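You operate a simulated robot arm through the tools that you are given. There is no shell and no other tool.

You run a simulated robot arm. Do the job below in one go: nothing can be reset, and whatever is moved stays where it is left.

## Task
Rain is coming: wind the cover taut over the beans and clamp it.
Fine: the red catch goes in so that it holds; shut the white clamp and the green clamp on the sheet's edge.
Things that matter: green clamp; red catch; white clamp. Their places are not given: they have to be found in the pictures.

It is judged by the outcome, as a careful person would: the job done as asked, and still so three seconds after it is handed in. It fails if anything else is knocked over, pushed out of place, dropped, spilled or broken. Lids that push on must go on centred and level and be pressed home; caps that screw on are set level and turned clockwise until they are tight. Flat cloth is picked up by pressing the open fingertips on it (5 to 10 N) and closing them slowly along it; thin cloth reads only 2 to 8 mm in the jaws.

## Robot
A 7-joint arm with a three-finger gripper, fixed in place. Base frame: the origin is on the floor under the middle of its stand, x ahead of it, y to its left, z up. Units: mm, rad, N and s.
It reaches about 1342 mm from its shoulder. Its first joint turns from -2.897 to 2.897 rad. Payload 2.69 kg.
The tool frame sits at the grasp point between the pads (the TCP): z along the fingers, y along the line on which they close. The tips reach 30 mm beyond it. The gripper opens to 128 mm; its body begins 117 mm behind the TCP.
Orientation is that of the tool frame in the base frame, as [roll, pitch, yaw] about the fixed x, y, z axes, in that order (R = Rz(yaw) Ry(pitch) Rx(roll)). With the fingers straight down and closing along the base's y, the tool's x points along the base's -x, its y along +y and its z along -z.

## Interface
- The arm moves only by the tool step_arm. Its argument "increments" is a list of rows, each an object (a shift or turn left out is 0, a gripper value left out holds the last) with "travel": the shift along the tool's x, y, z in m, a list of three; "rot": the turn, a rotation vector about the tool's x, y, z in rad, a list of three; "claw": the finger opening in m, from 0 to 0.128. In form: [{"travel": [x, y, z], "rot": [wx, wy, wz], "claw": claw}, ...]. A call has 1 to 20 rows; each row is the pose to reach, as a shift and turn from the pose commanded when the call began, along the tool's axes at that moment. Rows are played at 5 a second. More than 50 mm and 0.15 rad between two rows, or a gripper value outside its range, and nothing of the call is played. A pose out of reach is approached as far as the arm can. The call stops where the force on the tool passes 50 N (or 10 N more than at its start, if that is more) or the arm is blocked; 0.2 s more then pass. Each finger travels about 127 mm/s and halts on what it meets, pressing with about 24 N; the grip force reading is that of the motor and also rises with nothing between the fingers. The clock runs only during rows and for 0.2 s after the last one: add rows that repeat a pose to give the fingers time. The reply holds the time, the measured pose of the TCP, the force on the tool along the base axes, the opening and the grip force, in the units named above and with some noise, with the torque about the TCP (base axes, N m) and any sound that the robot's microphone picked up.
- Cameras (640 x 400 px; columns grow to the right, rows downward): "scene" is fixed at [401, -648.5, 1451.9]; the picture's right is [1.00, -0.02, 0.00], its down [-0.01, -0.38, -0.92] and it looks along [0.02, 0.92, -0.38] (base axes); focal length 316 px, centre (320, 200). "wrist" rides on the gripper at [58, 54, -131] in the tool frame; the picture's right is [-0.68, 0.74, 0.00], its down [-0.62, -0.57, -0.55] and it looks along [-0.40, -0.37, 0.84] (tool axes); focal length 234 px, centre (320, 200).
- grab_frame(camera): a new picture of that camera. The clock stands still meanwhile.
- slide_trunk(by): moves the trunk up (or, below 0, down) by that many mm; the arm rides with it, the base frame stays. It gives what a move gives, with no picture.
- pixel_to_xyz(camera, pixels): for up to 12 pixels [column, row] of the newest picture of that camera ("zoom" is the newest enlarged one), the place [x, y, z] in the base frame of the surface seen there, good to about 3 mm. The clock stands still meanwhile.
- inspect(camera, box): a new picture of the part [left, top, right, bottom] of that camera's present view, enlarged. The clock stands still meanwhile.
- sign_off(): hands the job in; it is judged then, once.

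Open the gripper and draw the arm clear of the work before you hand the job in, unless the task says otherwise.

The tools are called after ">>>" as a command line: name --argument value ..., lists and objects as JSON in quotes. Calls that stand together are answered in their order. step_arm: Moves the arm, as the interface text tells. Its arguments: {"type":"object","properties":{"increments":{"type":"array","items":{"type":"object","properties":{"travel":{"type":"array","items":{"type":"number"}},"rot":{"type":"array","items":{"type":"number"}},"claw":{"type":"number"}}}}},"required":["increments"]} The other tools are called the same way: slide_trunk (by) moves the trunk up or down; grab_frame (camera) takes a picture; pixel_to_xyz (camera, pixels) gives the place of the surface under pixels of a picture; inspect (camera, box) takes an enlarged picture of a part of a camera's view; sign_off () hands the job in.

At the start:

```text
time_s: 0.0
tool_pos: [452.7, 531.9, 1256.3]
orientation: [-3.14, -0.001, -3.141]
force: [-0.2, -0.2, 0.2]
torque: [0.0, -0.02, 0.0]
grip_width: 127.9
grip_force: 0.1
trunk travel left (down, up): [-150.0, 200.0]
```

scene: 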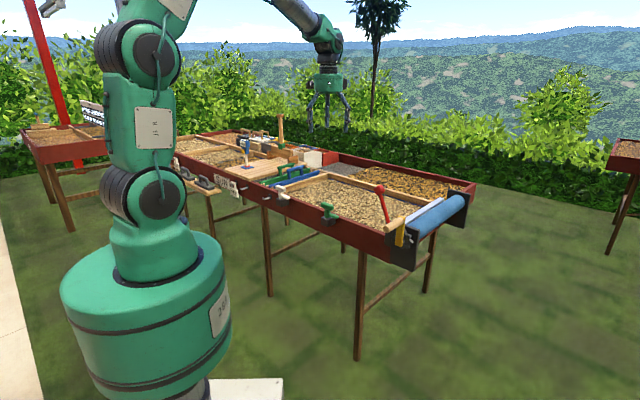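
wrist: 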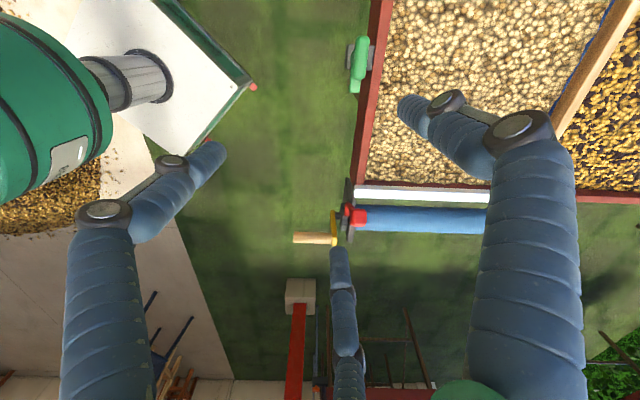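

I see a drying bed with a blue roll at its right end (about 440,215), a green clamp near (328,212), and a red lever near (382,200). I'll enlarge the scene for detail.

>>> inspect --camera "scene" --box '[260, 140, 480, 278]'

>>> inspect --camera "scene" --box '[160, 110, 360, 235]'

>>> inspect --camera "wrist" --box '[260, 0, 640, 260]'

```text
2.90 times, centred on (370, 209) of scene
```

zoom: 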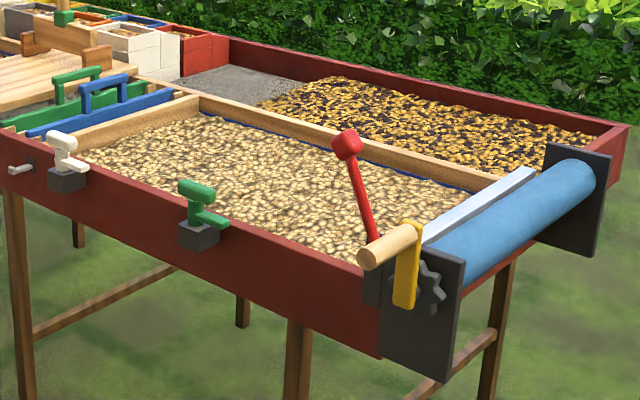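

```text
3.20 times, centred on (260, 172) of scene
```

zoom: 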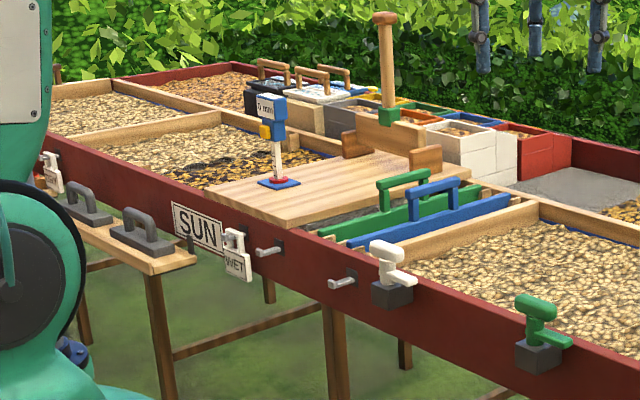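

```text
1.54 times, centred on (450, 130) of wrist
```

zoom: 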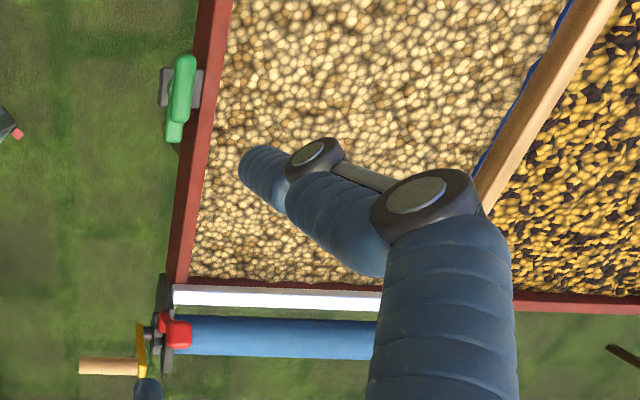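

The bed has a crank (yellow arm, wooden handle) with a toothed wheel, a red-knobbed lever, and green and white clamps on the front rail. I'll get their places.

>>> inspect --camera "scene" --box '[360, 170, 480, 245]'

>>> pixel_to_xyz --camera "zoom" --pixels '[[100, 80], [130, 150], [200, 140], [240, 130], [270, 170], [300, 110], [330, 230], [400, 120], [560, 40], [470, 80], [270, 240], [320, 120]]'

```text
5.33 times, centred on (420, 208) of scene
```

zoom: 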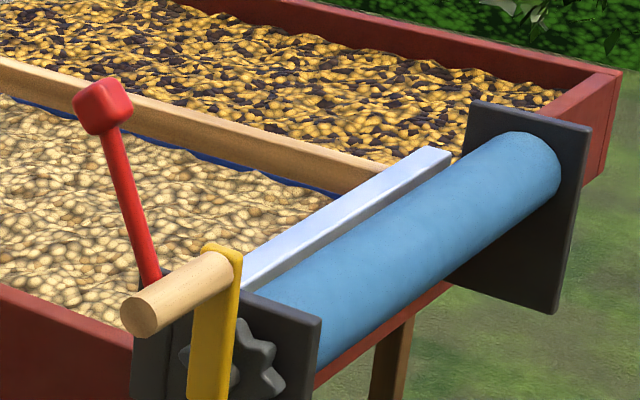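

```text
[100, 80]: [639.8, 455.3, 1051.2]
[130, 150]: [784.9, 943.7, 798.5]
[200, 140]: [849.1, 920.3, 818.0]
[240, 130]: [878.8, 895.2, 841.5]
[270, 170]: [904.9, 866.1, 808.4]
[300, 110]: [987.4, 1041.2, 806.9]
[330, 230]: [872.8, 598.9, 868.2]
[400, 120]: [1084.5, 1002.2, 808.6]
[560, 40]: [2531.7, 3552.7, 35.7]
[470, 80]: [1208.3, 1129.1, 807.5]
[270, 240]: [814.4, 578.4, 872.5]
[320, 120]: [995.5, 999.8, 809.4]
```

These readings belong to the last enlargement (the crank area). I'll read out crank, catch and roll points from the same picture.

>>> pixel_to_xyz --camera "zoom" --pixels '[[105, 110], [125, 180], [150, 270], [140, 315], [180, 285], [225, 260], [215, 330], [200, 390], [260, 370], [290, 320], [300, 290], [160, 350]]'

>>> pixel_to_xyz --camera "zoom" --pixels '[[430, 160], [520, 150], [400, 230], [350, 290], [540, 260], [530, 110], [60, 330], [265, 300], [280, 250], [340, 200], [20, 300], [110, 345]]'

```text
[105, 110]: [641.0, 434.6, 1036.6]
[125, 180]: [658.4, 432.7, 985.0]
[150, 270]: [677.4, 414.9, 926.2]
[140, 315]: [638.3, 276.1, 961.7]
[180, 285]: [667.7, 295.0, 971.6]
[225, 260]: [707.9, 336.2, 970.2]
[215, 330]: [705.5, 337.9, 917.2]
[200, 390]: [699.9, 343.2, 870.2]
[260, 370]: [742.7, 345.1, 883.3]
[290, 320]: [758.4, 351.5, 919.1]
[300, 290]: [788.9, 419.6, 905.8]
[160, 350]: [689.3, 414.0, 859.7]
```

```text
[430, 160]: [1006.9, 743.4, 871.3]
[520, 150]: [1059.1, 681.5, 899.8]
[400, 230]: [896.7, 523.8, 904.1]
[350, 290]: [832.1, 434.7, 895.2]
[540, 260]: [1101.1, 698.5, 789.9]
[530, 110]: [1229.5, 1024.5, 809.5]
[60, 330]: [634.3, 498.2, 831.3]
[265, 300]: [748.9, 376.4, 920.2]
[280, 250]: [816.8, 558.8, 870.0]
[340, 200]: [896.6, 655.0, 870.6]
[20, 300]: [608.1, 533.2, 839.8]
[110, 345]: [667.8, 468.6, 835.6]
```

The crank handle lies along about 45° in base (from (638,276,962) to (708,336,970)). Now I'll enlarge the two clamps and the lower part of the crank.

>>> inspect --camera "scene" --box '[380, 205, 440, 275]'

>>> inspect --camera "scene" --box '[310, 190, 350, 235]'

>>> inspect --camera "scene" --box '[260, 175, 310, 220]'

```text
5.71 times, centred on (410, 240) of scene
```

zoom: 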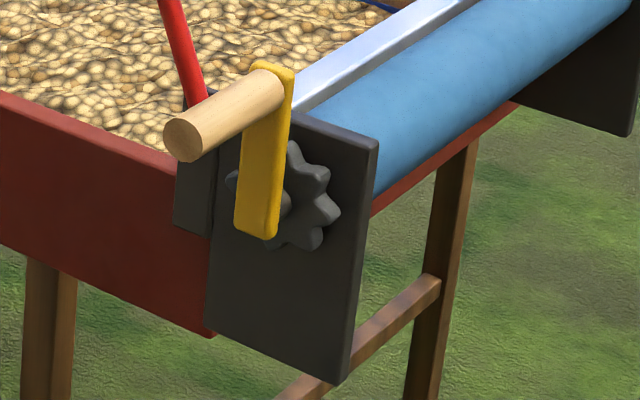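

```text
8.89 times, centred on (330, 212) of scene
```

zoom: 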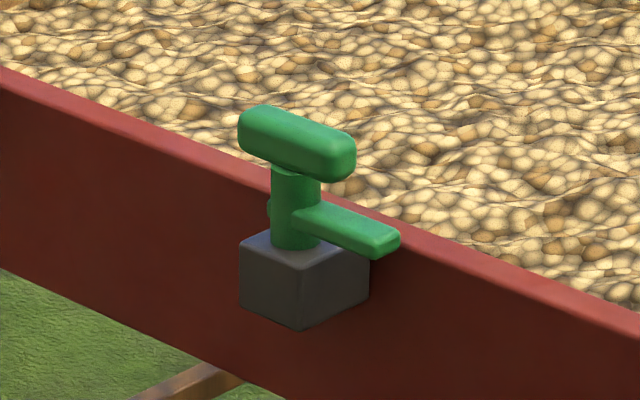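

```text
8.89 times, centred on (285, 198) of scene
```

zoom: 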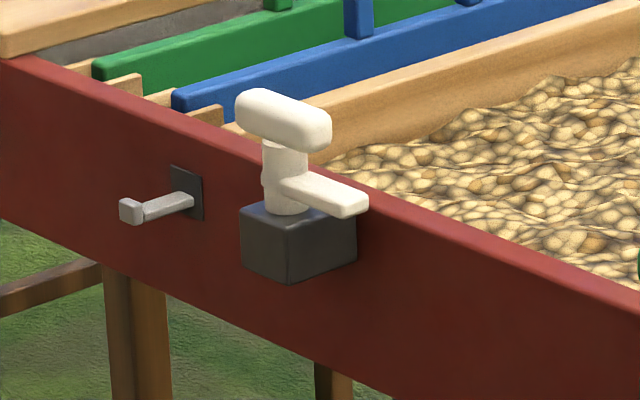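

The clamps are T-handled swivel clamps whose arms presently lie along the rail (open). I'll read the white clamp's places from this enlargement.

>>> pixel_to_xyz --camera "zoom" --pixels '[[245, 100], [285, 115], [325, 135], [283, 160], [285, 200], [355, 205], [320, 190], [290, 215], [265, 240], [330, 240], [380, 200], [200, 120]]'

>>> inspect --camera "scene" --box '[310, 190, 350, 235]'

```text
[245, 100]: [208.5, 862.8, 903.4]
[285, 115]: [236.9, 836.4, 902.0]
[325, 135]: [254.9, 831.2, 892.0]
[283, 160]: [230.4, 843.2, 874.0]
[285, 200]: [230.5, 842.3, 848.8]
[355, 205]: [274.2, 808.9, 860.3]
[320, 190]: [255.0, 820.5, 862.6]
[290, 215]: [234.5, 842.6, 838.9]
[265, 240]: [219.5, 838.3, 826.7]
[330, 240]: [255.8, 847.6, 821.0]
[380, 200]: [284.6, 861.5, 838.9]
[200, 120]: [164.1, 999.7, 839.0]
```

```text
8.89 times, centred on (330, 212) of scene
```

zoom: 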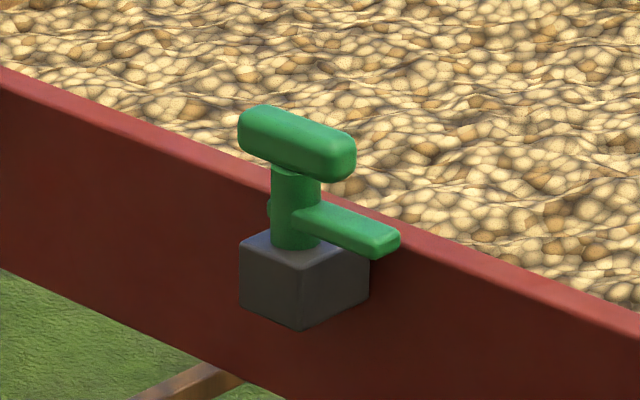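

Now the green clamp's places from this enlargement.

>>> pixel_to_xyz --camera "zoom" --pixels '[[245, 115], [295, 140], [350, 160], [295, 125], [295, 190], [295, 235], [350, 225], [392, 240], [290, 250], [300, 300], [420, 240], [150, 135]]'

>>> inspect --camera "scene" --box '[380, 205, 440, 275]'

```text
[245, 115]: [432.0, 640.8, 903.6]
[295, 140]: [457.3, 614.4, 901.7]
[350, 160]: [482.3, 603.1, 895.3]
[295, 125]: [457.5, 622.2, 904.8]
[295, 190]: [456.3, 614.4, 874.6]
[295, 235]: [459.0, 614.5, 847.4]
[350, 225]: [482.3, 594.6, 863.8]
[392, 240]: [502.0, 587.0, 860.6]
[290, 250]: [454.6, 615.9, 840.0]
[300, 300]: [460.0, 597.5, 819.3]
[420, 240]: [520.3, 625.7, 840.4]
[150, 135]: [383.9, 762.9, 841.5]
```

```text
5.71 times, centred on (410, 240) of scene
```

zoom: 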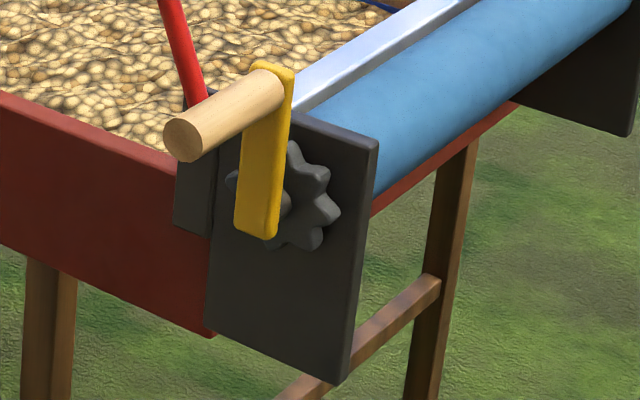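

Rail runs along (0.71,-0.71), so clamps swing +90° to point inwards. Now read the crank/ratchet geometry from this enlargement.

>>> pixel_to_xyz --camera "zoom" --pixels '[[180, 140], [230, 105], [270, 85], [285, 70], [260, 160], [255, 225], [272, 220], [310, 180], [290, 240], [320, 240], [235, 180], [285, 200]]'

>>> pixel_to_xyz --camera "zoom" --pixels '[[250, 280], [350, 200], [375, 145], [215, 320], [345, 375], [190, 190], [200, 95], [190, 60], [300, 120], [370, 170], [230, 120], [190, 110]]'

```text
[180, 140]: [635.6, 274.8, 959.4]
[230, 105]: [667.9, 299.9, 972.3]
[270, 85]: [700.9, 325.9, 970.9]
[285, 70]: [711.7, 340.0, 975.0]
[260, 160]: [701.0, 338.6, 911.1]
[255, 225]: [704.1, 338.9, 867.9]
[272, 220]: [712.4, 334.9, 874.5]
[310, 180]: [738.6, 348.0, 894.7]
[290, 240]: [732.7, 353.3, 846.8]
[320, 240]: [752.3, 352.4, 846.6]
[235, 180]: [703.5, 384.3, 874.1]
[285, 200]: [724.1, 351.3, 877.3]
```

```text
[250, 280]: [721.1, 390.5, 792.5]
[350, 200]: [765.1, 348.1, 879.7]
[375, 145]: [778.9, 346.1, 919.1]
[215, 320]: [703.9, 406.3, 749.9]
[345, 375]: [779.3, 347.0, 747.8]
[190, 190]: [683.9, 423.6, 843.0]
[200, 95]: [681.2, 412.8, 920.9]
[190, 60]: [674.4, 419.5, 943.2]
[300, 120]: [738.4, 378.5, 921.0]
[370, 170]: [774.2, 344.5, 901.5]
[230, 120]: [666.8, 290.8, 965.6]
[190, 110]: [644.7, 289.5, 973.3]
```

The hub is near u-line of the gear (~(705,340,870)), crank radius about 90 mm. I'll zoom further on the red catch and gear to understand how the catch engages.

>>> inspect --camera "scene" --box '[374, 180, 422, 210]'

>>> inspect --camera "scene" --box '[388, 215, 428, 255]'

>>> inspect --camera "wrist" --box '[280, 170, 440, 270]'

```text
13.33 times, centred on (398, 195) of scene
```

zoom: 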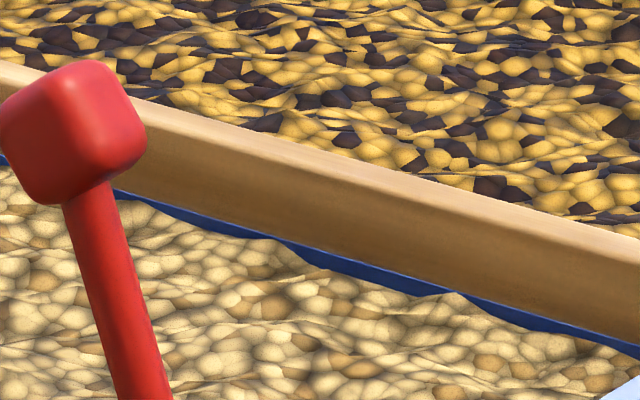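

```text
10.00 times, centred on (408, 235) of scene
```

zoom: 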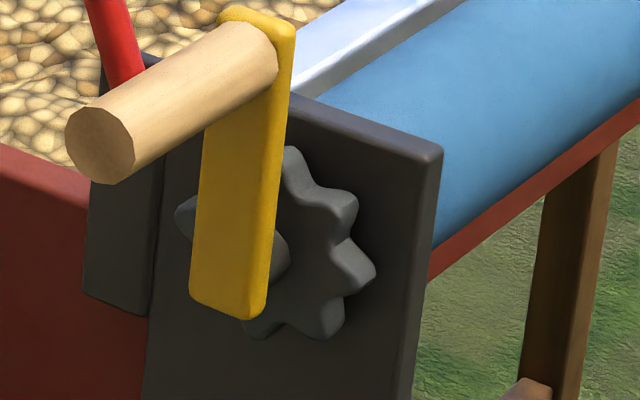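

```text
4.00 times, centred on (360, 220) of wrist
```

zoom: 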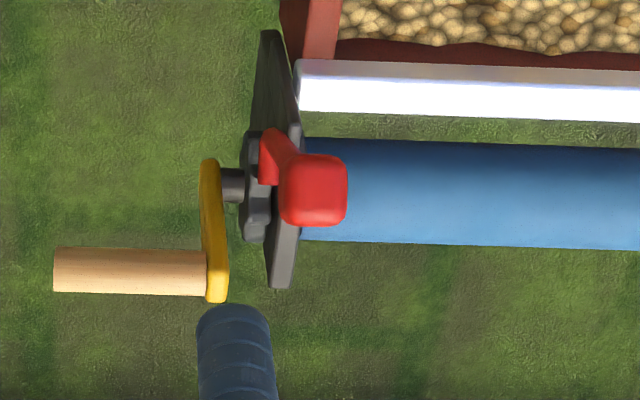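

The red lever stands beside the toothed wheel and leans away from it. I'll move the gripper out in front of the crank, high above it, while yawing 45° so the closing line lies along the rail and the wrist camera looks at the crank.

>>> step_arm --increments '[{"travel": [-0.01, -0.035, 0], "rot": [0, 0, -0.1], "claw": 0.128}, {"travel": [-0.021, -0.069, 0], "rot": [0, 0, -0.2]}, {"travel": [-0.032, -0.104, 0], "rot": [0, 0, -0.3]}, {"travel": [-0.042, -0.139, 0], "rot": [0, 0, -0.4]}, {"travel": [-0.053, -0.173, 0], "rot": [0, 0, -0.5]}, {"travel": [-0.064, -0.208, 0], "rot": [0, 0, -0.6]}, {"travel": [-0.074, -0.243, 0], "rot": [0, 0, -0.7]}, {"travel": [-0.085, -0.277, 0], "rot": [0, 0, -0.785]}, {"travel": [-0.085, -0.277, 0], "rot": [0, 0, -0.785]}]'

```text
time_s: 2.0
tool_pos: [538.7, 254.8, 1256.0]
orientation: [-3.139, 0.001, -2.357]
force: [-0.1, -0.8, -0.1]
torque: [0.03, 0.0, 0.0]
grip_width: 128.1
grip_force: 0.1
trunk travel left (down, up): [-150.0, 200.0]
```

The gripper is now in front of the crank and turned. I'll tilt it 45° so the fingers point inward and down, lowering by 120 mm, then look.

>>> step_arm --increments '[{"travel": [0, 0, 0.015], "rot": [0, -0.1, 0]}, {"travel": [0, 0, 0.03], "rot": [0, -0.2, 0]}, {"travel": [0, 0, 0.045], "rot": [0, -0.3, 0]}, {"travel": [0, 0, 0.06], "rot": [0, -0.4, 0]}, {"travel": [0, 0, 0.075], "rot": [0, -0.5, 0]}, {"travel": [0, 0, 0.09], "rot": [0, -0.6, 0]}, {"travel": [0, 0, 0.105], "rot": [0, -0.7, 0]}, {"travel": [0, 0, 0.12], "rot": [0, -0.785, 0]}, {"travel": [0, 0, 0.12], "rot": [0, -0.785, 0]}]'

>>> grab_frame --camera "wrist"

>>> grab_frame --camera "scene"

```text
time_s: 4.0
tool_pos: [537.2, 254.3, 1136.1]
orientation: [3.141, 0.786, -2.356]
force: [0.0, 0.6, 0.4]
torque: [0.01, -0.02, 0.04]
grip_width: 127.9
grip_force: 0.0
trunk travel left (down, up): [-150.0, 200.0]
```

```text
taken
```

wrist: 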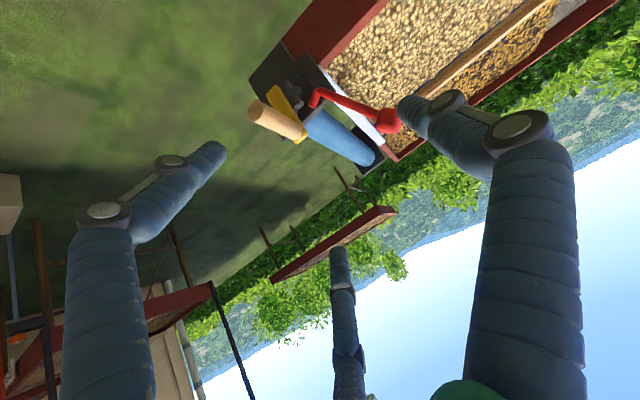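

```text
taken
```

scene: 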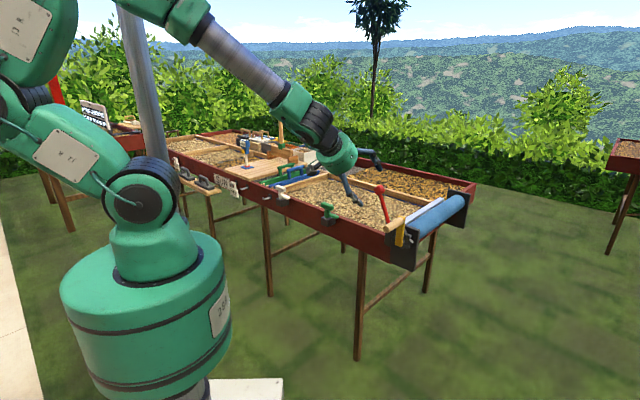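

The crank, gear and red lever are visible in the wrist view at about (240–400, 70–150). I'll enlarge there.

>>> inspect --camera "wrist" --box '[240, 60, 410, 170]'

```text
3.64 times, centred on (325, 115) of wrist
```

zoom: 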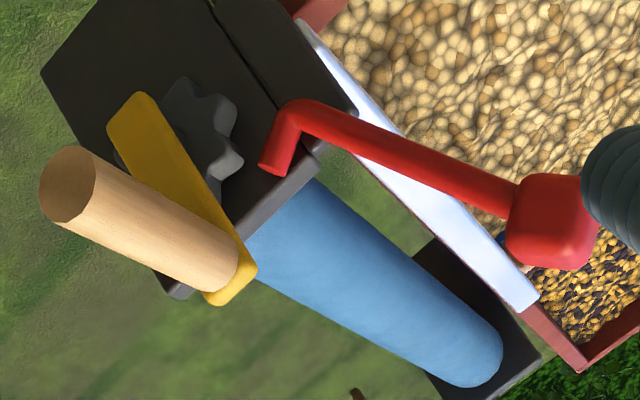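

The red catch is an L-shaped pawl: long lever with knob, short pawl tip hanging over the gear. Reading its geometry from this enlargement.

>>> pixel_to_xyz --camera "zoom" --pixels '[[550, 220], [500, 195], [400, 150], [310, 110], [290, 140], [270, 165], [225, 165], [225, 120], [185, 90], [75, 190], [140, 220], [215, 265]]'

>>> pixel_to_xyz --camera "zoom" --pixels '[[130, 110], [175, 190], [240, 290], [60, 80], [180, 10], [300, 170], [255, 210], [330, 60], [360, 60], [420, 170], [350, 240], [440, 320]]'

```text
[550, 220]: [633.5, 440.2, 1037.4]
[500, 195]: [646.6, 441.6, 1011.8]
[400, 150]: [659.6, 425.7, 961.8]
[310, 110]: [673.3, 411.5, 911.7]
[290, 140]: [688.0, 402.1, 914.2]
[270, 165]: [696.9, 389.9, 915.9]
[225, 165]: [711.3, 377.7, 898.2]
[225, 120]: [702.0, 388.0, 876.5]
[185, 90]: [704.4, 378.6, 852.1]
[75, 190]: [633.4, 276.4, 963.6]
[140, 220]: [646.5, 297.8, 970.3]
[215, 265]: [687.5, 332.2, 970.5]
```

```text
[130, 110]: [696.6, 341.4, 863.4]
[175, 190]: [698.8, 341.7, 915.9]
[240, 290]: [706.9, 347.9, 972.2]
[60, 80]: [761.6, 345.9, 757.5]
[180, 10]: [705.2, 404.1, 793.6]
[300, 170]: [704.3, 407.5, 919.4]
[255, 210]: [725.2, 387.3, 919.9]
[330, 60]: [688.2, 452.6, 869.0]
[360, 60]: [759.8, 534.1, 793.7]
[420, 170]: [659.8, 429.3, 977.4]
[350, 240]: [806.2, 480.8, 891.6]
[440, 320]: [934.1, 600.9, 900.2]
```

The handle axis is about u=256 (along-rail), z≈961, from v=644 to 735; the hub is at z≈871. I'll move to a pre-grasp point back along the finger axis from the handle.

>>> step_arm --increments '[{"travel": [0.009, -0.014, 0.032]}, {"travel": [0.018, -0.028, 0.065]}, {"travel": [0.027, -0.042, 0.097]}, {"travel": [0.0366, -0.056, 0.1295]}, {"travel": [0.0366, -0.056, 0.1295]}]'

>>> grab_frame --camera "wrist"

>>> inspect --camera "scene" --box '[300, 130, 480, 260]'

```text
time_s: 5.2
tool_pos: [624.8, 260.5, 1016.2]
orientation: [3.141, 0.784, -2.354]
force: [0.0, 0.1, -0.6]
torque: [0.02, 0.03, -0.02]
grip_width: 128.0
grip_force: 0.0
trunk travel left (down, up): [-150.0, 200.0]
```

```text
taken
```

wrist: 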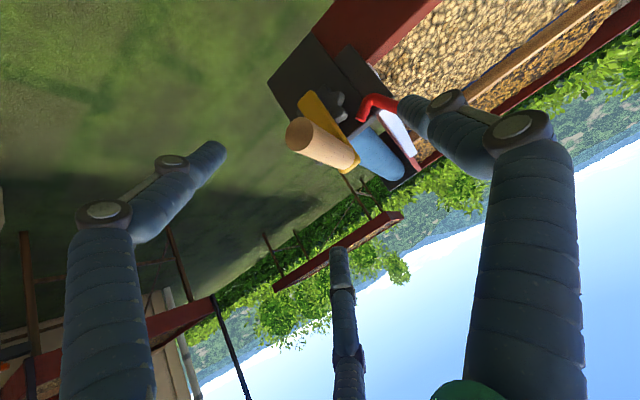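

```text
3.08 times, centred on (390, 195) of scene
```

zoom: 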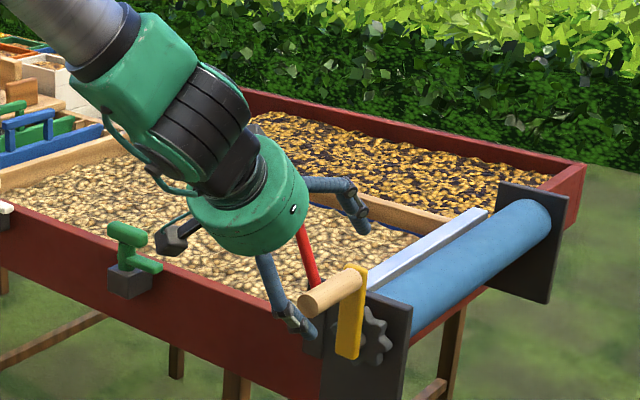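

The three fingers are spaced around the tool axis, so an end-on grip along the handle's own axis will hold best. I'll back off outward and rotate to point horizontally along the handle axis.

>>> step_arm --increments '[{"travel": [0.021, 0, -0.021]}, {"travel": [0.0424, 0, -0.0424]}, {"travel": [0.049, 0, -0.036], "rot": [0, -0.13, 0]}, {"travel": [0.0555, 0, -0.0295], "rot": [0, -0.26, 0]}, {"travel": [0.062, 0, -0.023], "rot": [0, -0.39, 0]}, {"travel": [0.0685, 0.001, -0.0165], "rot": [0, -0.52, 0]}, {"travel": [0.075, 0.001, -0.01], "rot": [0, -0.65, 0]}, {"travel": [0.0813, 0.001, -0.0035], "rot": [0, -0.785, 0]}, {"travel": [0.0813, 0.001, -0.0035], "rot": [0, -0.785, 0]}]'

>>> grab_frame --camera "wrist"

>>> grab_frame --camera "scene"

```text
time_s: 7.2
tool_pos: [585.7, 219.1, 968.3]
orientation: [1.894, 1.562, 2.683]
force: [0.2, 0.9, -0.2]
torque: [-0.02, -0.02, 0.01]
grip_width: 128.2
grip_force: 0.0
out of reach, approached as far as the arm can: row 8, 9
trunk travel left (down, up): [-150.0, 200.0]
```

```text
taken
```

wrist: 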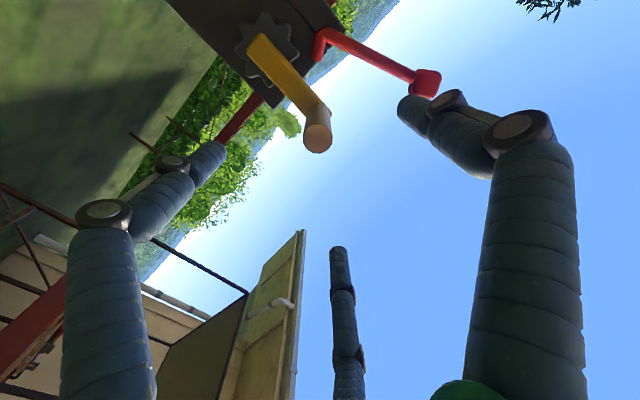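

```text
taken
```

scene: 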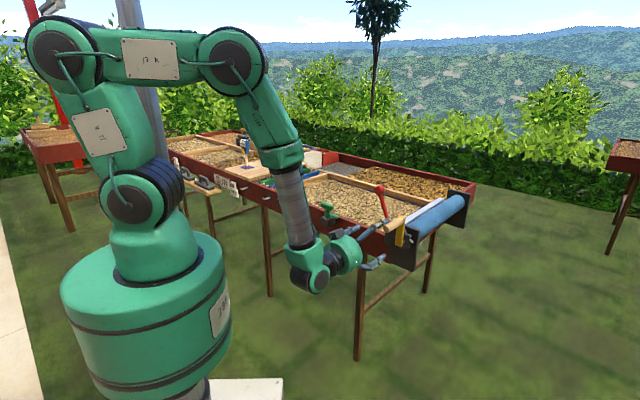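

The end-on pose is just at the arm's limit with the forearm so steep. Lowering the trunk will flatten the forearm; the space below the gripper is clear grass.

>>> slide_trunk --by -140

```text
time_s: 8.9
tool_pos: [584.1, 218.7, 827.7]
orientation: [1.988, 1.56, 2.778]
force: [-0.6, -0.2, -0.6]
torque: [0.02, -0.03, 0.0]
grip_width: 127.8
grip_force: 0.1
trunk travel left (down, up): [-10.0, 340.0]
```

Now raise the TCP back up to the handle's height (about z 961), staying outside the handle's end.

>>> step_arm --increments '[{"travel": [-0.033, 0, 0]}, {"travel": [-0.066, 0.001, 0]}, {"travel": [-0.1, 0.002, 0]}, {"travel": [-0.133, 0.002, 0]}, {"travel": [-0.133, 0.002, 0]}]'

>>> grab_frame --camera "wrist"

>>> inspect --camera "scene" --box '[300, 180, 450, 274]'

```text
time_s: 10.1
tool_pos: [584.5, 218.5, 961.7]
orientation: [1.992, 1.561, 2.78]
force: [-0.2, 0.1, -0.7]
torque: [-0.03, 0.01, 0.01]
grip_width: 128.3
grip_force: 0.1
trunk travel left (down, up): [-10.0, 340.0]
```

```text
taken
```

wrist: 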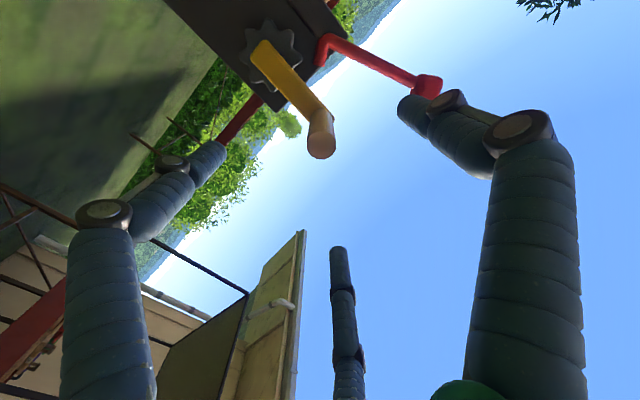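

```text
4.26 times, centred on (375, 227) of scene
```

zoom: 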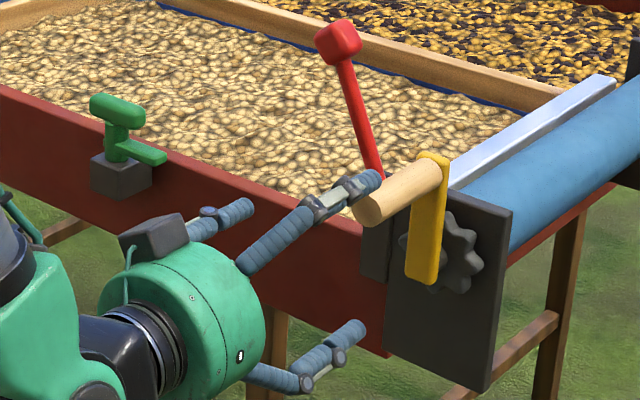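

The handle's end is nearly on the tool axis ((321,143) vs expected (320,149)). I'll measure the handle end and hub positions before closing in.

>>> inspect --camera "wrist" --box '[220, 0, 460, 165]'

>>> pixel_to_xyz --camera "wrist" --pixels '[[321, 143], [310, 150], [332, 148], [322, 155], [318, 132], [312, 118], [290, 85], [265, 50], [268, 28], [430, 85], [320, 50], [325, 45]]'

```text
2.42 times, centred on (340, 82) of wrist
```

zoom: 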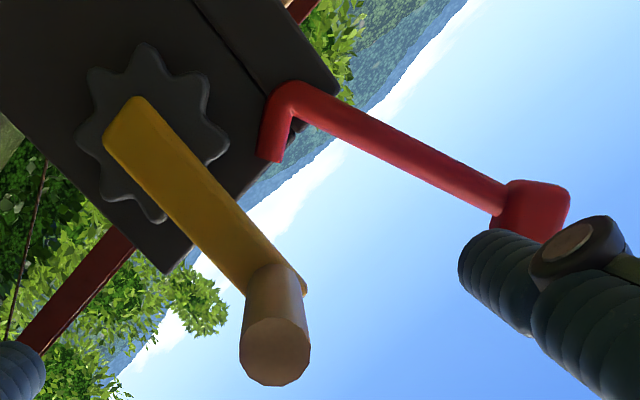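

```text
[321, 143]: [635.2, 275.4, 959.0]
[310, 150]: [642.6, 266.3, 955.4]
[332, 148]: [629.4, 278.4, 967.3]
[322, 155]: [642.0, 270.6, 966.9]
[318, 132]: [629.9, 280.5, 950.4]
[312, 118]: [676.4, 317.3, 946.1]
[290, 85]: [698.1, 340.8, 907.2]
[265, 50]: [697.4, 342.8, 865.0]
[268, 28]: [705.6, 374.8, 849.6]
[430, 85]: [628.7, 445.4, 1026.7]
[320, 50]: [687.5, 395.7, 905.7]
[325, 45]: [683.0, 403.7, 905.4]
```

Handle end centre is at (635.5,275.5,959). I'll correct by a few mm and advance 107 mm so the open fingers surround the handle.

>>> step_arm --increments '[{"travel": [0.0027, 0.0042, 0.0]}, {"travel": [0.0027, 0.0042, 0.036]}, {"travel": [0.0027, 0.0042, 0.072]}, {"travel": [0.0027, 0.0042, 0.107]}, {"travel": [0.0027, 0.0042, 0.107]}]'

>>> grab_frame --camera "wrist"

>>> inspect --camera "scene" --box '[320, 170, 450, 264]'

```text
time_s: 11.3
tool_pos: [657.7, 297.3, 957.9]
orientation: [2.011, 1.561, 2.799]
force: [-0.6, 0.3, -0.4]
torque: [-0.01, -0.01, 0.0]
grip_width: 128.1
grip_force: 0.1
trunk travel left (down, up): [-10.0, 340.0]
```

```text
taken
```

wrist: 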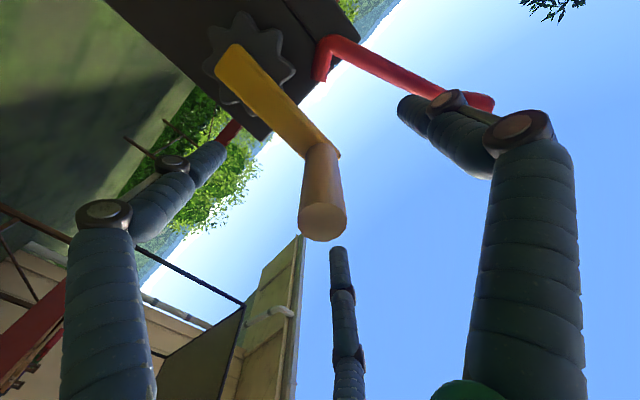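

```text
4.26 times, centred on (385, 217) of scene
```

zoom: 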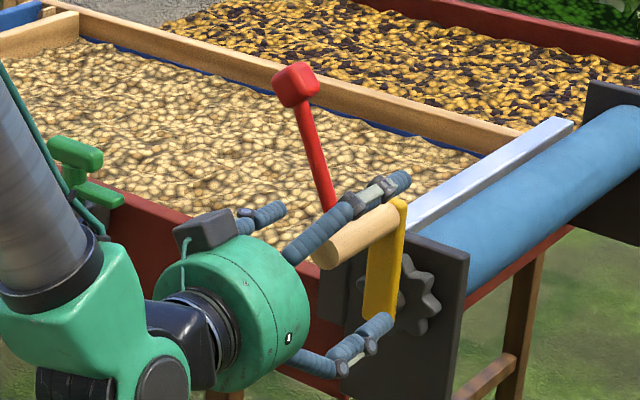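

The open fingers surround the handle. Now close on it, with repeated rows to give the fingers time.

>>> step_arm --increments '[{"claw": 0.08}, {"claw": 0.05}, {"claw": 0.036}, {"claw": 0.028}, {"claw": 0.022}, {"claw": 0.02}]'

>>> grab_frame --camera "wrist"

>>> inspect --camera "scene" --box '[320, 170, 450, 264]'

```text
time_s: 12.7
tool_pos: [657.0, 297.7, 959.6]
orientation: [1.747, 1.564, 2.536]
force: [2.7, 1.8, 11.8]
torque: [0.2, -0.24, -0.12]
grip_width: 27.7
grip_force: 44.6
trunk travel left (down, up): [-10.0, 340.0]
```

```text
taken
```

wrist: 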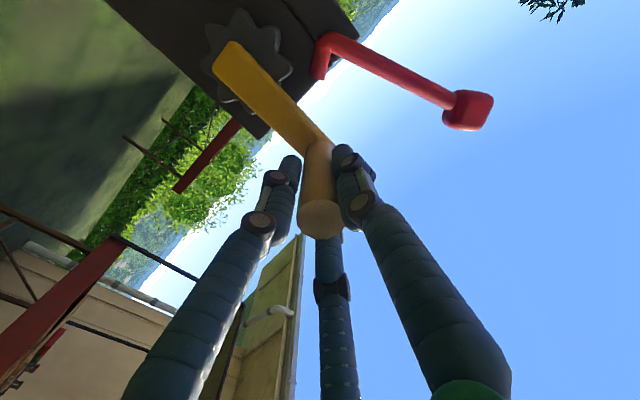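

```text
4.26 times, centred on (385, 217) of scene
```

zoom: 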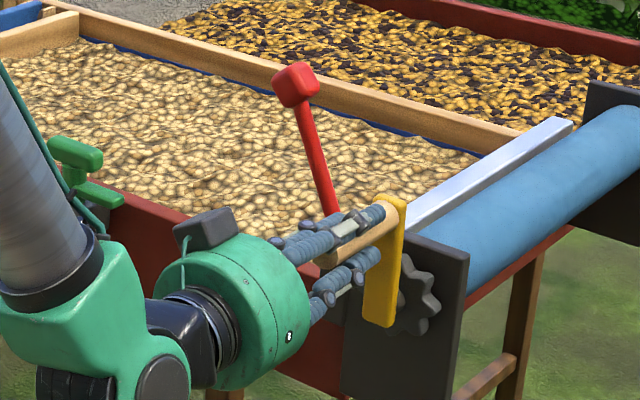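

Gripped at 27.7 mm. I'll test by turning the crank 15° clockwise (seen from outside: handle towards +u), watching force.

>>> step_arm --increments '[{"travel": [0.0003, -0.0078, 0]}, {"travel": [0.0014, -0.0156, 0]}, {"travel": [0.0031, -0.0233, 0]}, {"travel": [0.0031, -0.0233, 0]}]'

>>> grab_frame --camera "scene"

>>> inspect --camera "scene" --box '[320, 170, 450, 264]'

```text
time_s: 13.1
tool_pos: [659.0, 297.4, 959.8]
orientation: [1.276, 1.569, 2.078]
force: [-22.1, 6.7, 7.5]
torque: [0.64, -0.71, 0.74]
grip_width: 27.3
grip_force: 45.0
trunk travel left (down, up): [-10.0, 340.0]
stopped in row 2: the force on the tool passed its limit at 60 N (the readings are from after the stop); the commanded pose is now the measured one
```

```text
taken
```

scene: 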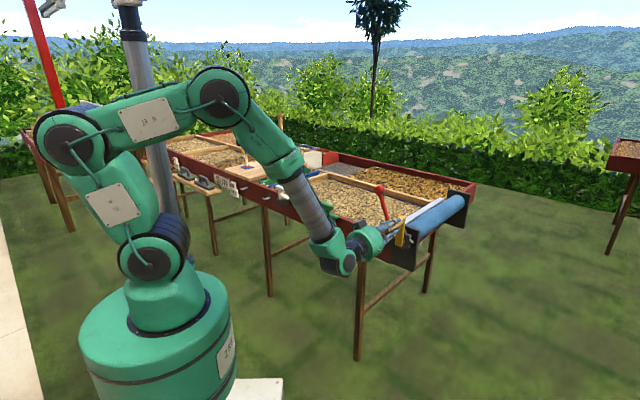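

```text
4.26 times, centred on (385, 217) of scene
```

zoom: 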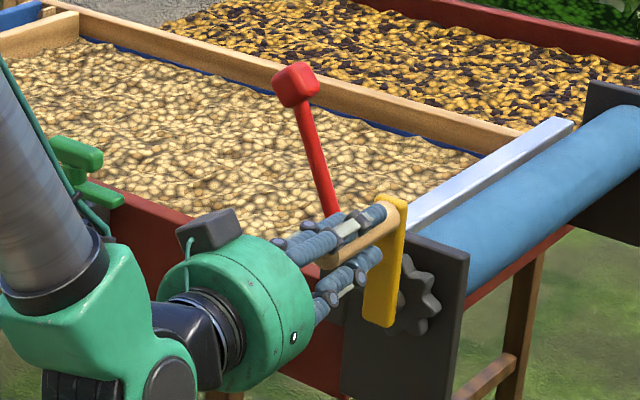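

Clockwise is stopped hard at once (60 N). I'll try the other way: handle toward −u, with small steps.

>>> step_arm --increments '[{"travel": [0.0, 0.004, 0]}, {"travel": [0.0003, 0.0098, 0]}, {"travel": [0.0014, 0.0176, 0]}, {"travel": [0.0031, 0.0253, 0]}, {"travel": [0.0031, 0.0253, 0]}]'

>>> inspect --camera "scene" --box '[320, 170, 450, 264]'

```text
time_s: 14.3
tool_pos: [642.9, 314.1, 956.6]
orientation: [1.393, 1.564, 2.194]
force: [6.0, 3.3, 10.9]
torque: [0.04, -0.57, -0.3]
grip_width: 27.2
grip_force: 44.8
trunk travel left (down, up): [-10.0, 340.0]
```

```text
4.26 times, centred on (385, 217) of scene
```

zoom: 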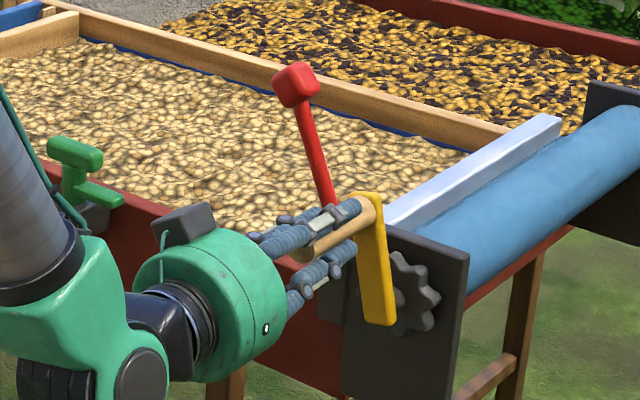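

Turning anticlockwise (handle toward −u) moves freely and the bar advanced slightly left; this is the winding direction. I'll carry on for about 90° along a 90 mm circle.

>>> step_arm --increments '[{"travel": [0.0062, 0.0169, 0]}, {"travel": [0.0153, 0.0316, 0]}, {"travel": [0.0269, 0.0443, 0]}, {"travel": [0.0408, 0.0546, 0]}, {"travel": [0.0563, 0.062, 0]}, {"travel": [0.0731, 0.0664, 0]}, {"travel": [0.0903, 0.0674, 0]}, {"travel": [0.1074, 0.0652, 0]}, {"travel": [0.1074, 0.0652, 0]}]'

>>> inspect --camera "scene" --box '[290, 150, 460, 270]'

>>> grab_frame --camera "wrist"

```text
time_s: 16.3
tool_pos: [594.1, 356.9, 849.4]
orientation: [1.864, 1.554, 2.666]
force: [-7.1, -8.8, 0.5]
torque: [0.18, -0.29, -0.65]
grip_width: 27.2
grip_force: 45.4
trunk travel left (down, up): [-10.0, 340.0]
```

```text
3.33 times, centred on (375, 210) of scene
```

zoom: 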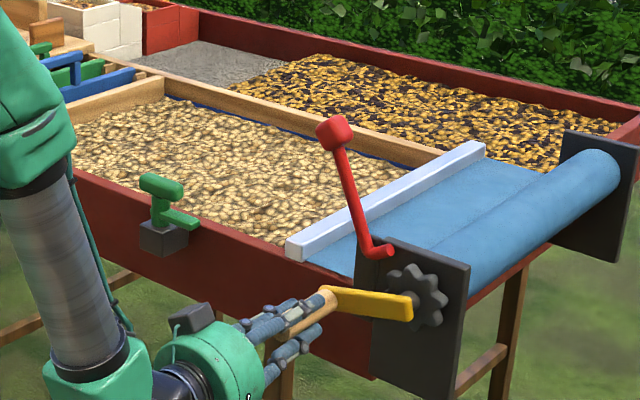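

```text
taken
```

wrist: 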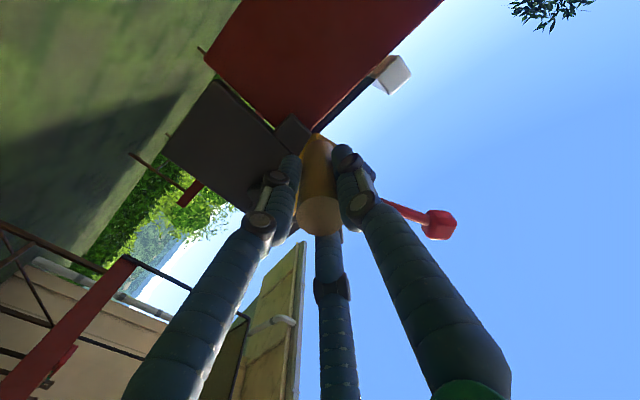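

The sheet is unrolling with the bar leading over the beans. I'll continue along the circle from 103° through the bottom to about 283°.

>>> step_arm --increments '[{"travel": [0.0178, -0.0062, 0.001]}, {"travel": [0.0338, -0.016, 0.002]}, {"travel": [0.0475, -0.0289, 0.0025]}, {"travel": [0.0582, -0.0444, 0.0025]}, {"travel": [0.0655, -0.0617, 0.0025]}, {"travel": [0.069, -0.0802, 0.0025]}, {"travel": [0.0686, -0.099, 0.0025]}, {"travel": [0.0642, -0.1173, 0.0025]}, {"travel": [0.0562, -0.1343, 0.0025]}, {"travel": [0.0448, -0.1493, 0.0025]}, {"travel": [0.0305, -0.1616, 0.0025]}, {"travel": [0.014, -0.1706, 0.0025]}, {"travel": [-0.004, -0.176, 0.0025]}, {"travel": [-0.0227, -0.1776, 0.0025]}, {"travel": [-0.0414, -0.1752, 0.0025]}, {"travel": [-0.0414, -0.1752, 0.0025]}]'

>>> inspect --camera "scene" --box '[290, 150, 460, 270]'

```text
time_s: 19.7
tool_pos: [723.5, 238.2, 889.5]
orientation: [1.459, 1.566, 2.258]
force: [1.8, -2.1, -0.5]
torque: [-0.04, 0.05, -0.16]
grip_width: 27.1
grip_force: 45.3
out of reach, approached as far as the arm can: row 1, 2, 3, 4
trunk travel left (down, up): [-10.0, 340.0]
```

```text
3.33 times, centred on (375, 210) of scene
```

zoom: 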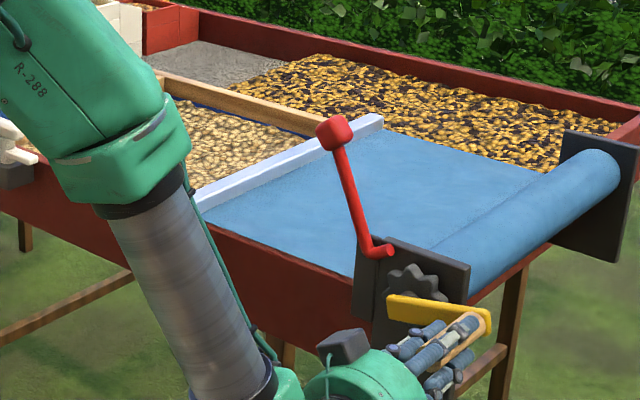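

Smooth. I'll measure the bar's present position to calibrate the travel per turn.

>>> pixel_to_xyz --camera "zoom" --pixels '[[230, 175], [300, 150], [360, 125], [210, 200], [290, 220], [400, 180], [480, 210], [550, 180], [390, 250], [240, 225], [455, 340], [260, 240]]'

>>> inspect --camera "scene" --box '[160, 120, 400, 270]'

```text
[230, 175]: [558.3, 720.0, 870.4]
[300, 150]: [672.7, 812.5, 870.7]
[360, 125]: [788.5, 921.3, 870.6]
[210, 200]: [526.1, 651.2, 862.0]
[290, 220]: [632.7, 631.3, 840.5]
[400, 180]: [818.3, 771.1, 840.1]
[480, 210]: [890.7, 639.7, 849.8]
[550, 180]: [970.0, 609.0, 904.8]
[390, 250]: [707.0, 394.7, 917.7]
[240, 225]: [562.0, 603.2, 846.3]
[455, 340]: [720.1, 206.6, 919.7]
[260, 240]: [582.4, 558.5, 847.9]
```

```text
2.67 times, centred on (280, 195) of scene
```

zoom: 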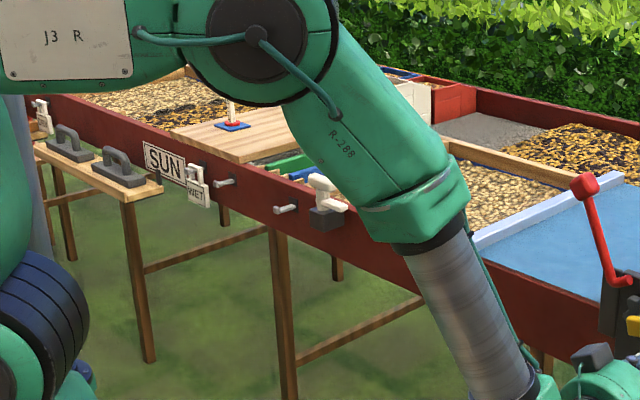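

The bar has gone from u≈180 to ≈−103, i.e. about 1 mm per degree; the white clamp at u≈−438 means roughly 1 more turn. I continue from 283° to 463°.

>>> step_arm --increments '[{"travel": [-0.0178, 0.0062, -0.001]}, {"travel": [-0.0338, 0.016, -0.002]}, {"travel": [-0.0475, 0.0289, -0.003]}, {"travel": [-0.0582, 0.0444, -0.004]}, {"travel": [-0.0655, 0.0617, -0.004]}, {"travel": [-0.069, 0.0802, -0.004]}, {"travel": [-0.0686, 0.099, -0.004]}, {"travel": [-0.0642, 0.1173, -0.004]}, {"travel": [-0.0562, 0.1343, -0.004]}, {"travel": [-0.0448, 0.1493, -0.004]}, {"travel": [-0.0305, 0.1616, -0.004]}, {"travel": [-0.014, 0.1706, -0.004]}, {"travel": [0.004, 0.176, -0.004]}, {"travel": [0.0227, 0.1776, -0.004]}, {"travel": [0.0414, 0.1752, -0.004]}, {"travel": [0.0414, 0.1752, -0.004]}]'

>>> grab_frame --camera "scene"

```text
time_s: 23.1
tool_pos: [594.7, 357.0, 849.5]
orientation: [1.843, 1.553, 2.648]
force: [3.0, -5.2, 0.6]
torque: [0.19, -0.24, -0.71]
grip_width: 27.2
grip_force: 44.9
trunk travel left (down, up): [-10.0, 340.0]
```

```text
taken
```

scene: 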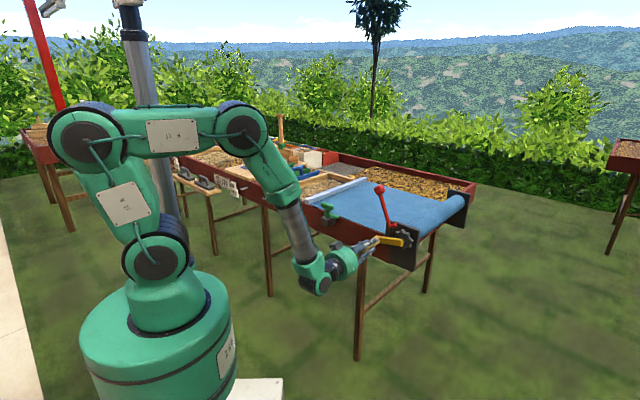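

The bar has passed the green clamp and lies at about (335,190). I'll check where the bar is and how far it has to go.

>>> inspect --camera "scene" --box '[240, 150, 400, 250]'

```text
4.00 times, centred on (320, 200) of scene
```

zoom: 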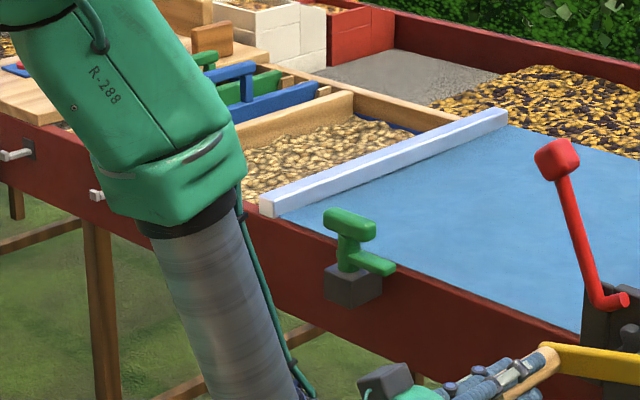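

>>> pixel_to_xyz --camera "zoom" --pixels '[[290, 195], [360, 165], [460, 125], [500, 115], [262, 208], [340, 105], [280, 130], [350, 95], [310, 145], [260, 95], [330, 88], [420, 135]]'

```text
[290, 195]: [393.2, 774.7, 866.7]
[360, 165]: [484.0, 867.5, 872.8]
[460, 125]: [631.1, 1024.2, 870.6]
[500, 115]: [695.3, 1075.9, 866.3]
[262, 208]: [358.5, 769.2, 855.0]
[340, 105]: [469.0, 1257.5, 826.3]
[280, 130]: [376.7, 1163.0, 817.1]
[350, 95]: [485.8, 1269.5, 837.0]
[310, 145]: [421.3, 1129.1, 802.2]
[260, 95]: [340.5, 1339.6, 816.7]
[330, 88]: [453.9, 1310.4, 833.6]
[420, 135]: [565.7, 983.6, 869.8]
```

Bar is at u≈−275; the bean section ends at about u≈−556, so around 290° more. I repeat the lower half turn (103°→283°).

>>> step_arm --increments '[{"travel": [0.0178, -0.0062, 0.001]}, {"travel": [0.0338, -0.016, 0.002]}, {"travel": [0.0475, -0.0289, 0.0025]}, {"travel": [0.0582, -0.0444, 0.0025]}, {"travel": [0.0655, -0.0617, 0.0025]}, {"travel": [0.069, -0.0802, 0.0025]}, {"travel": [0.0686, -0.099, 0.0025]}, {"travel": [0.0642, -0.1173, 0.0025]}, {"travel": [0.0562, -0.1343, 0.0025]}, {"travel": [0.0448, -0.1493, 0.0025]}, {"travel": [0.0305, -0.1616, 0.0025]}, {"travel": [0.014, -0.1706, 0.0025]}, {"travel": [-0.004, -0.176, 0.0025]}, {"travel": [-0.0227, -0.1776, 0.0025]}, {"travel": [-0.0414, -0.1752, 0.0025]}, {"travel": [-0.0414, -0.1752, 0.0025]}]'

>>> inspect --camera "scene" --box '[220, 140, 380, 240]'

```text
time_s: 26.5
tool_pos: [722.1, 236.8, 889.9]
orientation: [1.413, 1.565, 2.21]
force: [-2.1, -12.9, 0.2]
torque: [-0.02, 0.1, -0.34]
grip_width: 27.1
grip_force: 45.2
out of reach, approached as far as the arm can: row 1, 2, 3, 4
trunk travel left (down, up): [-10.0, 340.0]
```

```text
4.00 times, centred on (300, 190) of scene
```

zoom: 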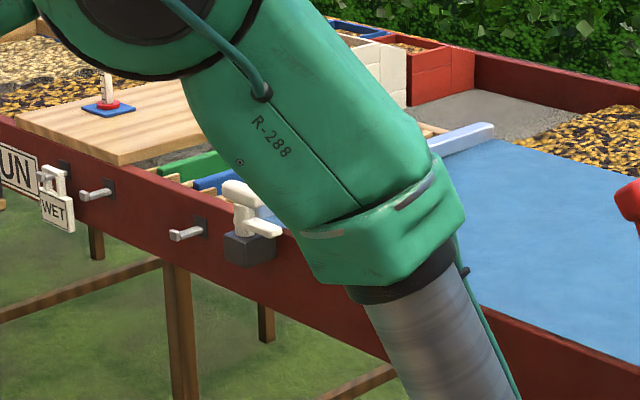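

The bar's far end is visible at (470,135), near the divider. I'll read its position.

>>> pixel_to_xyz --camera "zoom" --pixels '[[450, 140], [470, 135], [485, 128], [440, 125], [430, 130], [262, 205], [272, 210], [265, 230], [480, 160], [420, 128], [290, 235], [430, 145]]'

```text
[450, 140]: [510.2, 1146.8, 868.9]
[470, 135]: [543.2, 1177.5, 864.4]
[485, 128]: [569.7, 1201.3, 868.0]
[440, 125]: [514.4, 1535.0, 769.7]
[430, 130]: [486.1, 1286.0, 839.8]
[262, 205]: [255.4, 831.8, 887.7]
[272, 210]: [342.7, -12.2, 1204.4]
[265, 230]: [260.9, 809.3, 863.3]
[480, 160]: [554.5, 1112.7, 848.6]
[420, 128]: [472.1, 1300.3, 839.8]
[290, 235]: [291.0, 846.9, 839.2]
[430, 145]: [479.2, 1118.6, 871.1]
```

Bar at u≈−450, divider near −565. I'll wind on in smaller steps, about 48°, watching for the load rising.

>>> step_arm --increments '[{"travel": [-0.012, 0.0037, -0.001]}, {"travel": [-0.0233, 0.0091, -0.002]}, {"travel": [-0.0338, 0.016, -0.003]}, {"travel": [-0.0433, 0.0243, -0.003]}, {"travel": [-0.0515, 0.0338, -0.003]}, {"travel": [-0.0582, 0.0444, -0.003]}, {"travel": [-0.0582, 0.0444, -0.003]}]'

>>> inspect --camera "scene" --box '[220, 140, 380, 240]'

```text
time_s: 28.1
tool_pos: [688.2, 266.6, 947.7]
orientation: [1.436, 1.564, 2.236]
force: [11.1, -2.3, 12.1]
torque: [0.17, -0.35, -0.37]
grip_width: 27.2
grip_force: 45.2
trunk travel left (down, up): [-10.0, 340.0]
```

```text
4.00 times, centred on (300, 190) of scene
```

zoom: 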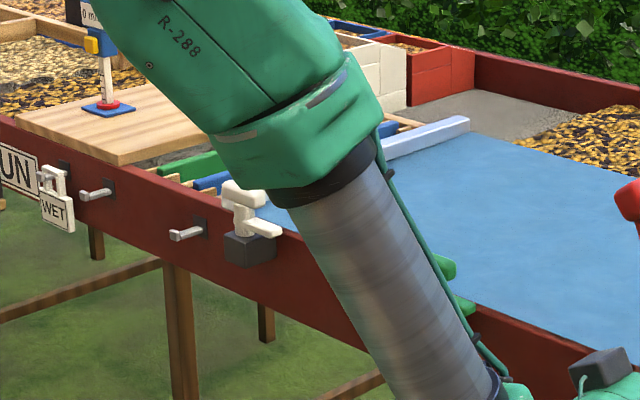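

No clear load yet beyond ~12 N. I'll check the bar and go on another ~24°.

>>> pixel_to_xyz --camera "zoom" --pixels '[[420, 140], [455, 123], [395, 155], [390, 128], [275, 195], [270, 215]]'

>>> step_arm --increments '[{"travel": [-0.0052, 0.0114, 0.0]}, {"travel": [-0.0089, 0.0234, 0.0]}, {"travel": [-0.0108, 0.0358, 0.0]}, {"travel": [-0.0108, 0.0358, 0.0]}]'

>>> inspect --camera "scene" --box '[220, 140, 380, 240]'

```text
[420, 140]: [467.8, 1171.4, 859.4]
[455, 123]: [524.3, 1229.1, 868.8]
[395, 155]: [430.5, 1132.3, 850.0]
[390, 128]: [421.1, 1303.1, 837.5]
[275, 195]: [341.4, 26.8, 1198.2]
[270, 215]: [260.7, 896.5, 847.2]
```

```text
time_s: 29.1
tool_pos: [661.9, 290.4, 959.0]
orientation: [1.474, 1.564, 2.276]
force: [5.7, -0.7, 17.7]
torque: [0.33, -0.49, -0.25]
grip_width: 27.3
grip_force: 44.9
trunk travel left (down, up): [-10.0, 340.0]
```

```text
4.00 times, centred on (300, 190) of scene
```

zoom: 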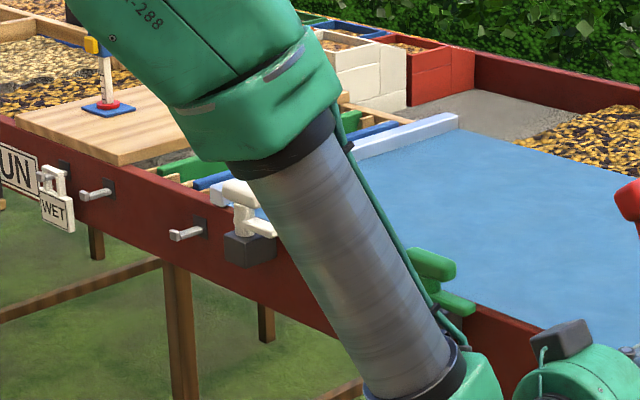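

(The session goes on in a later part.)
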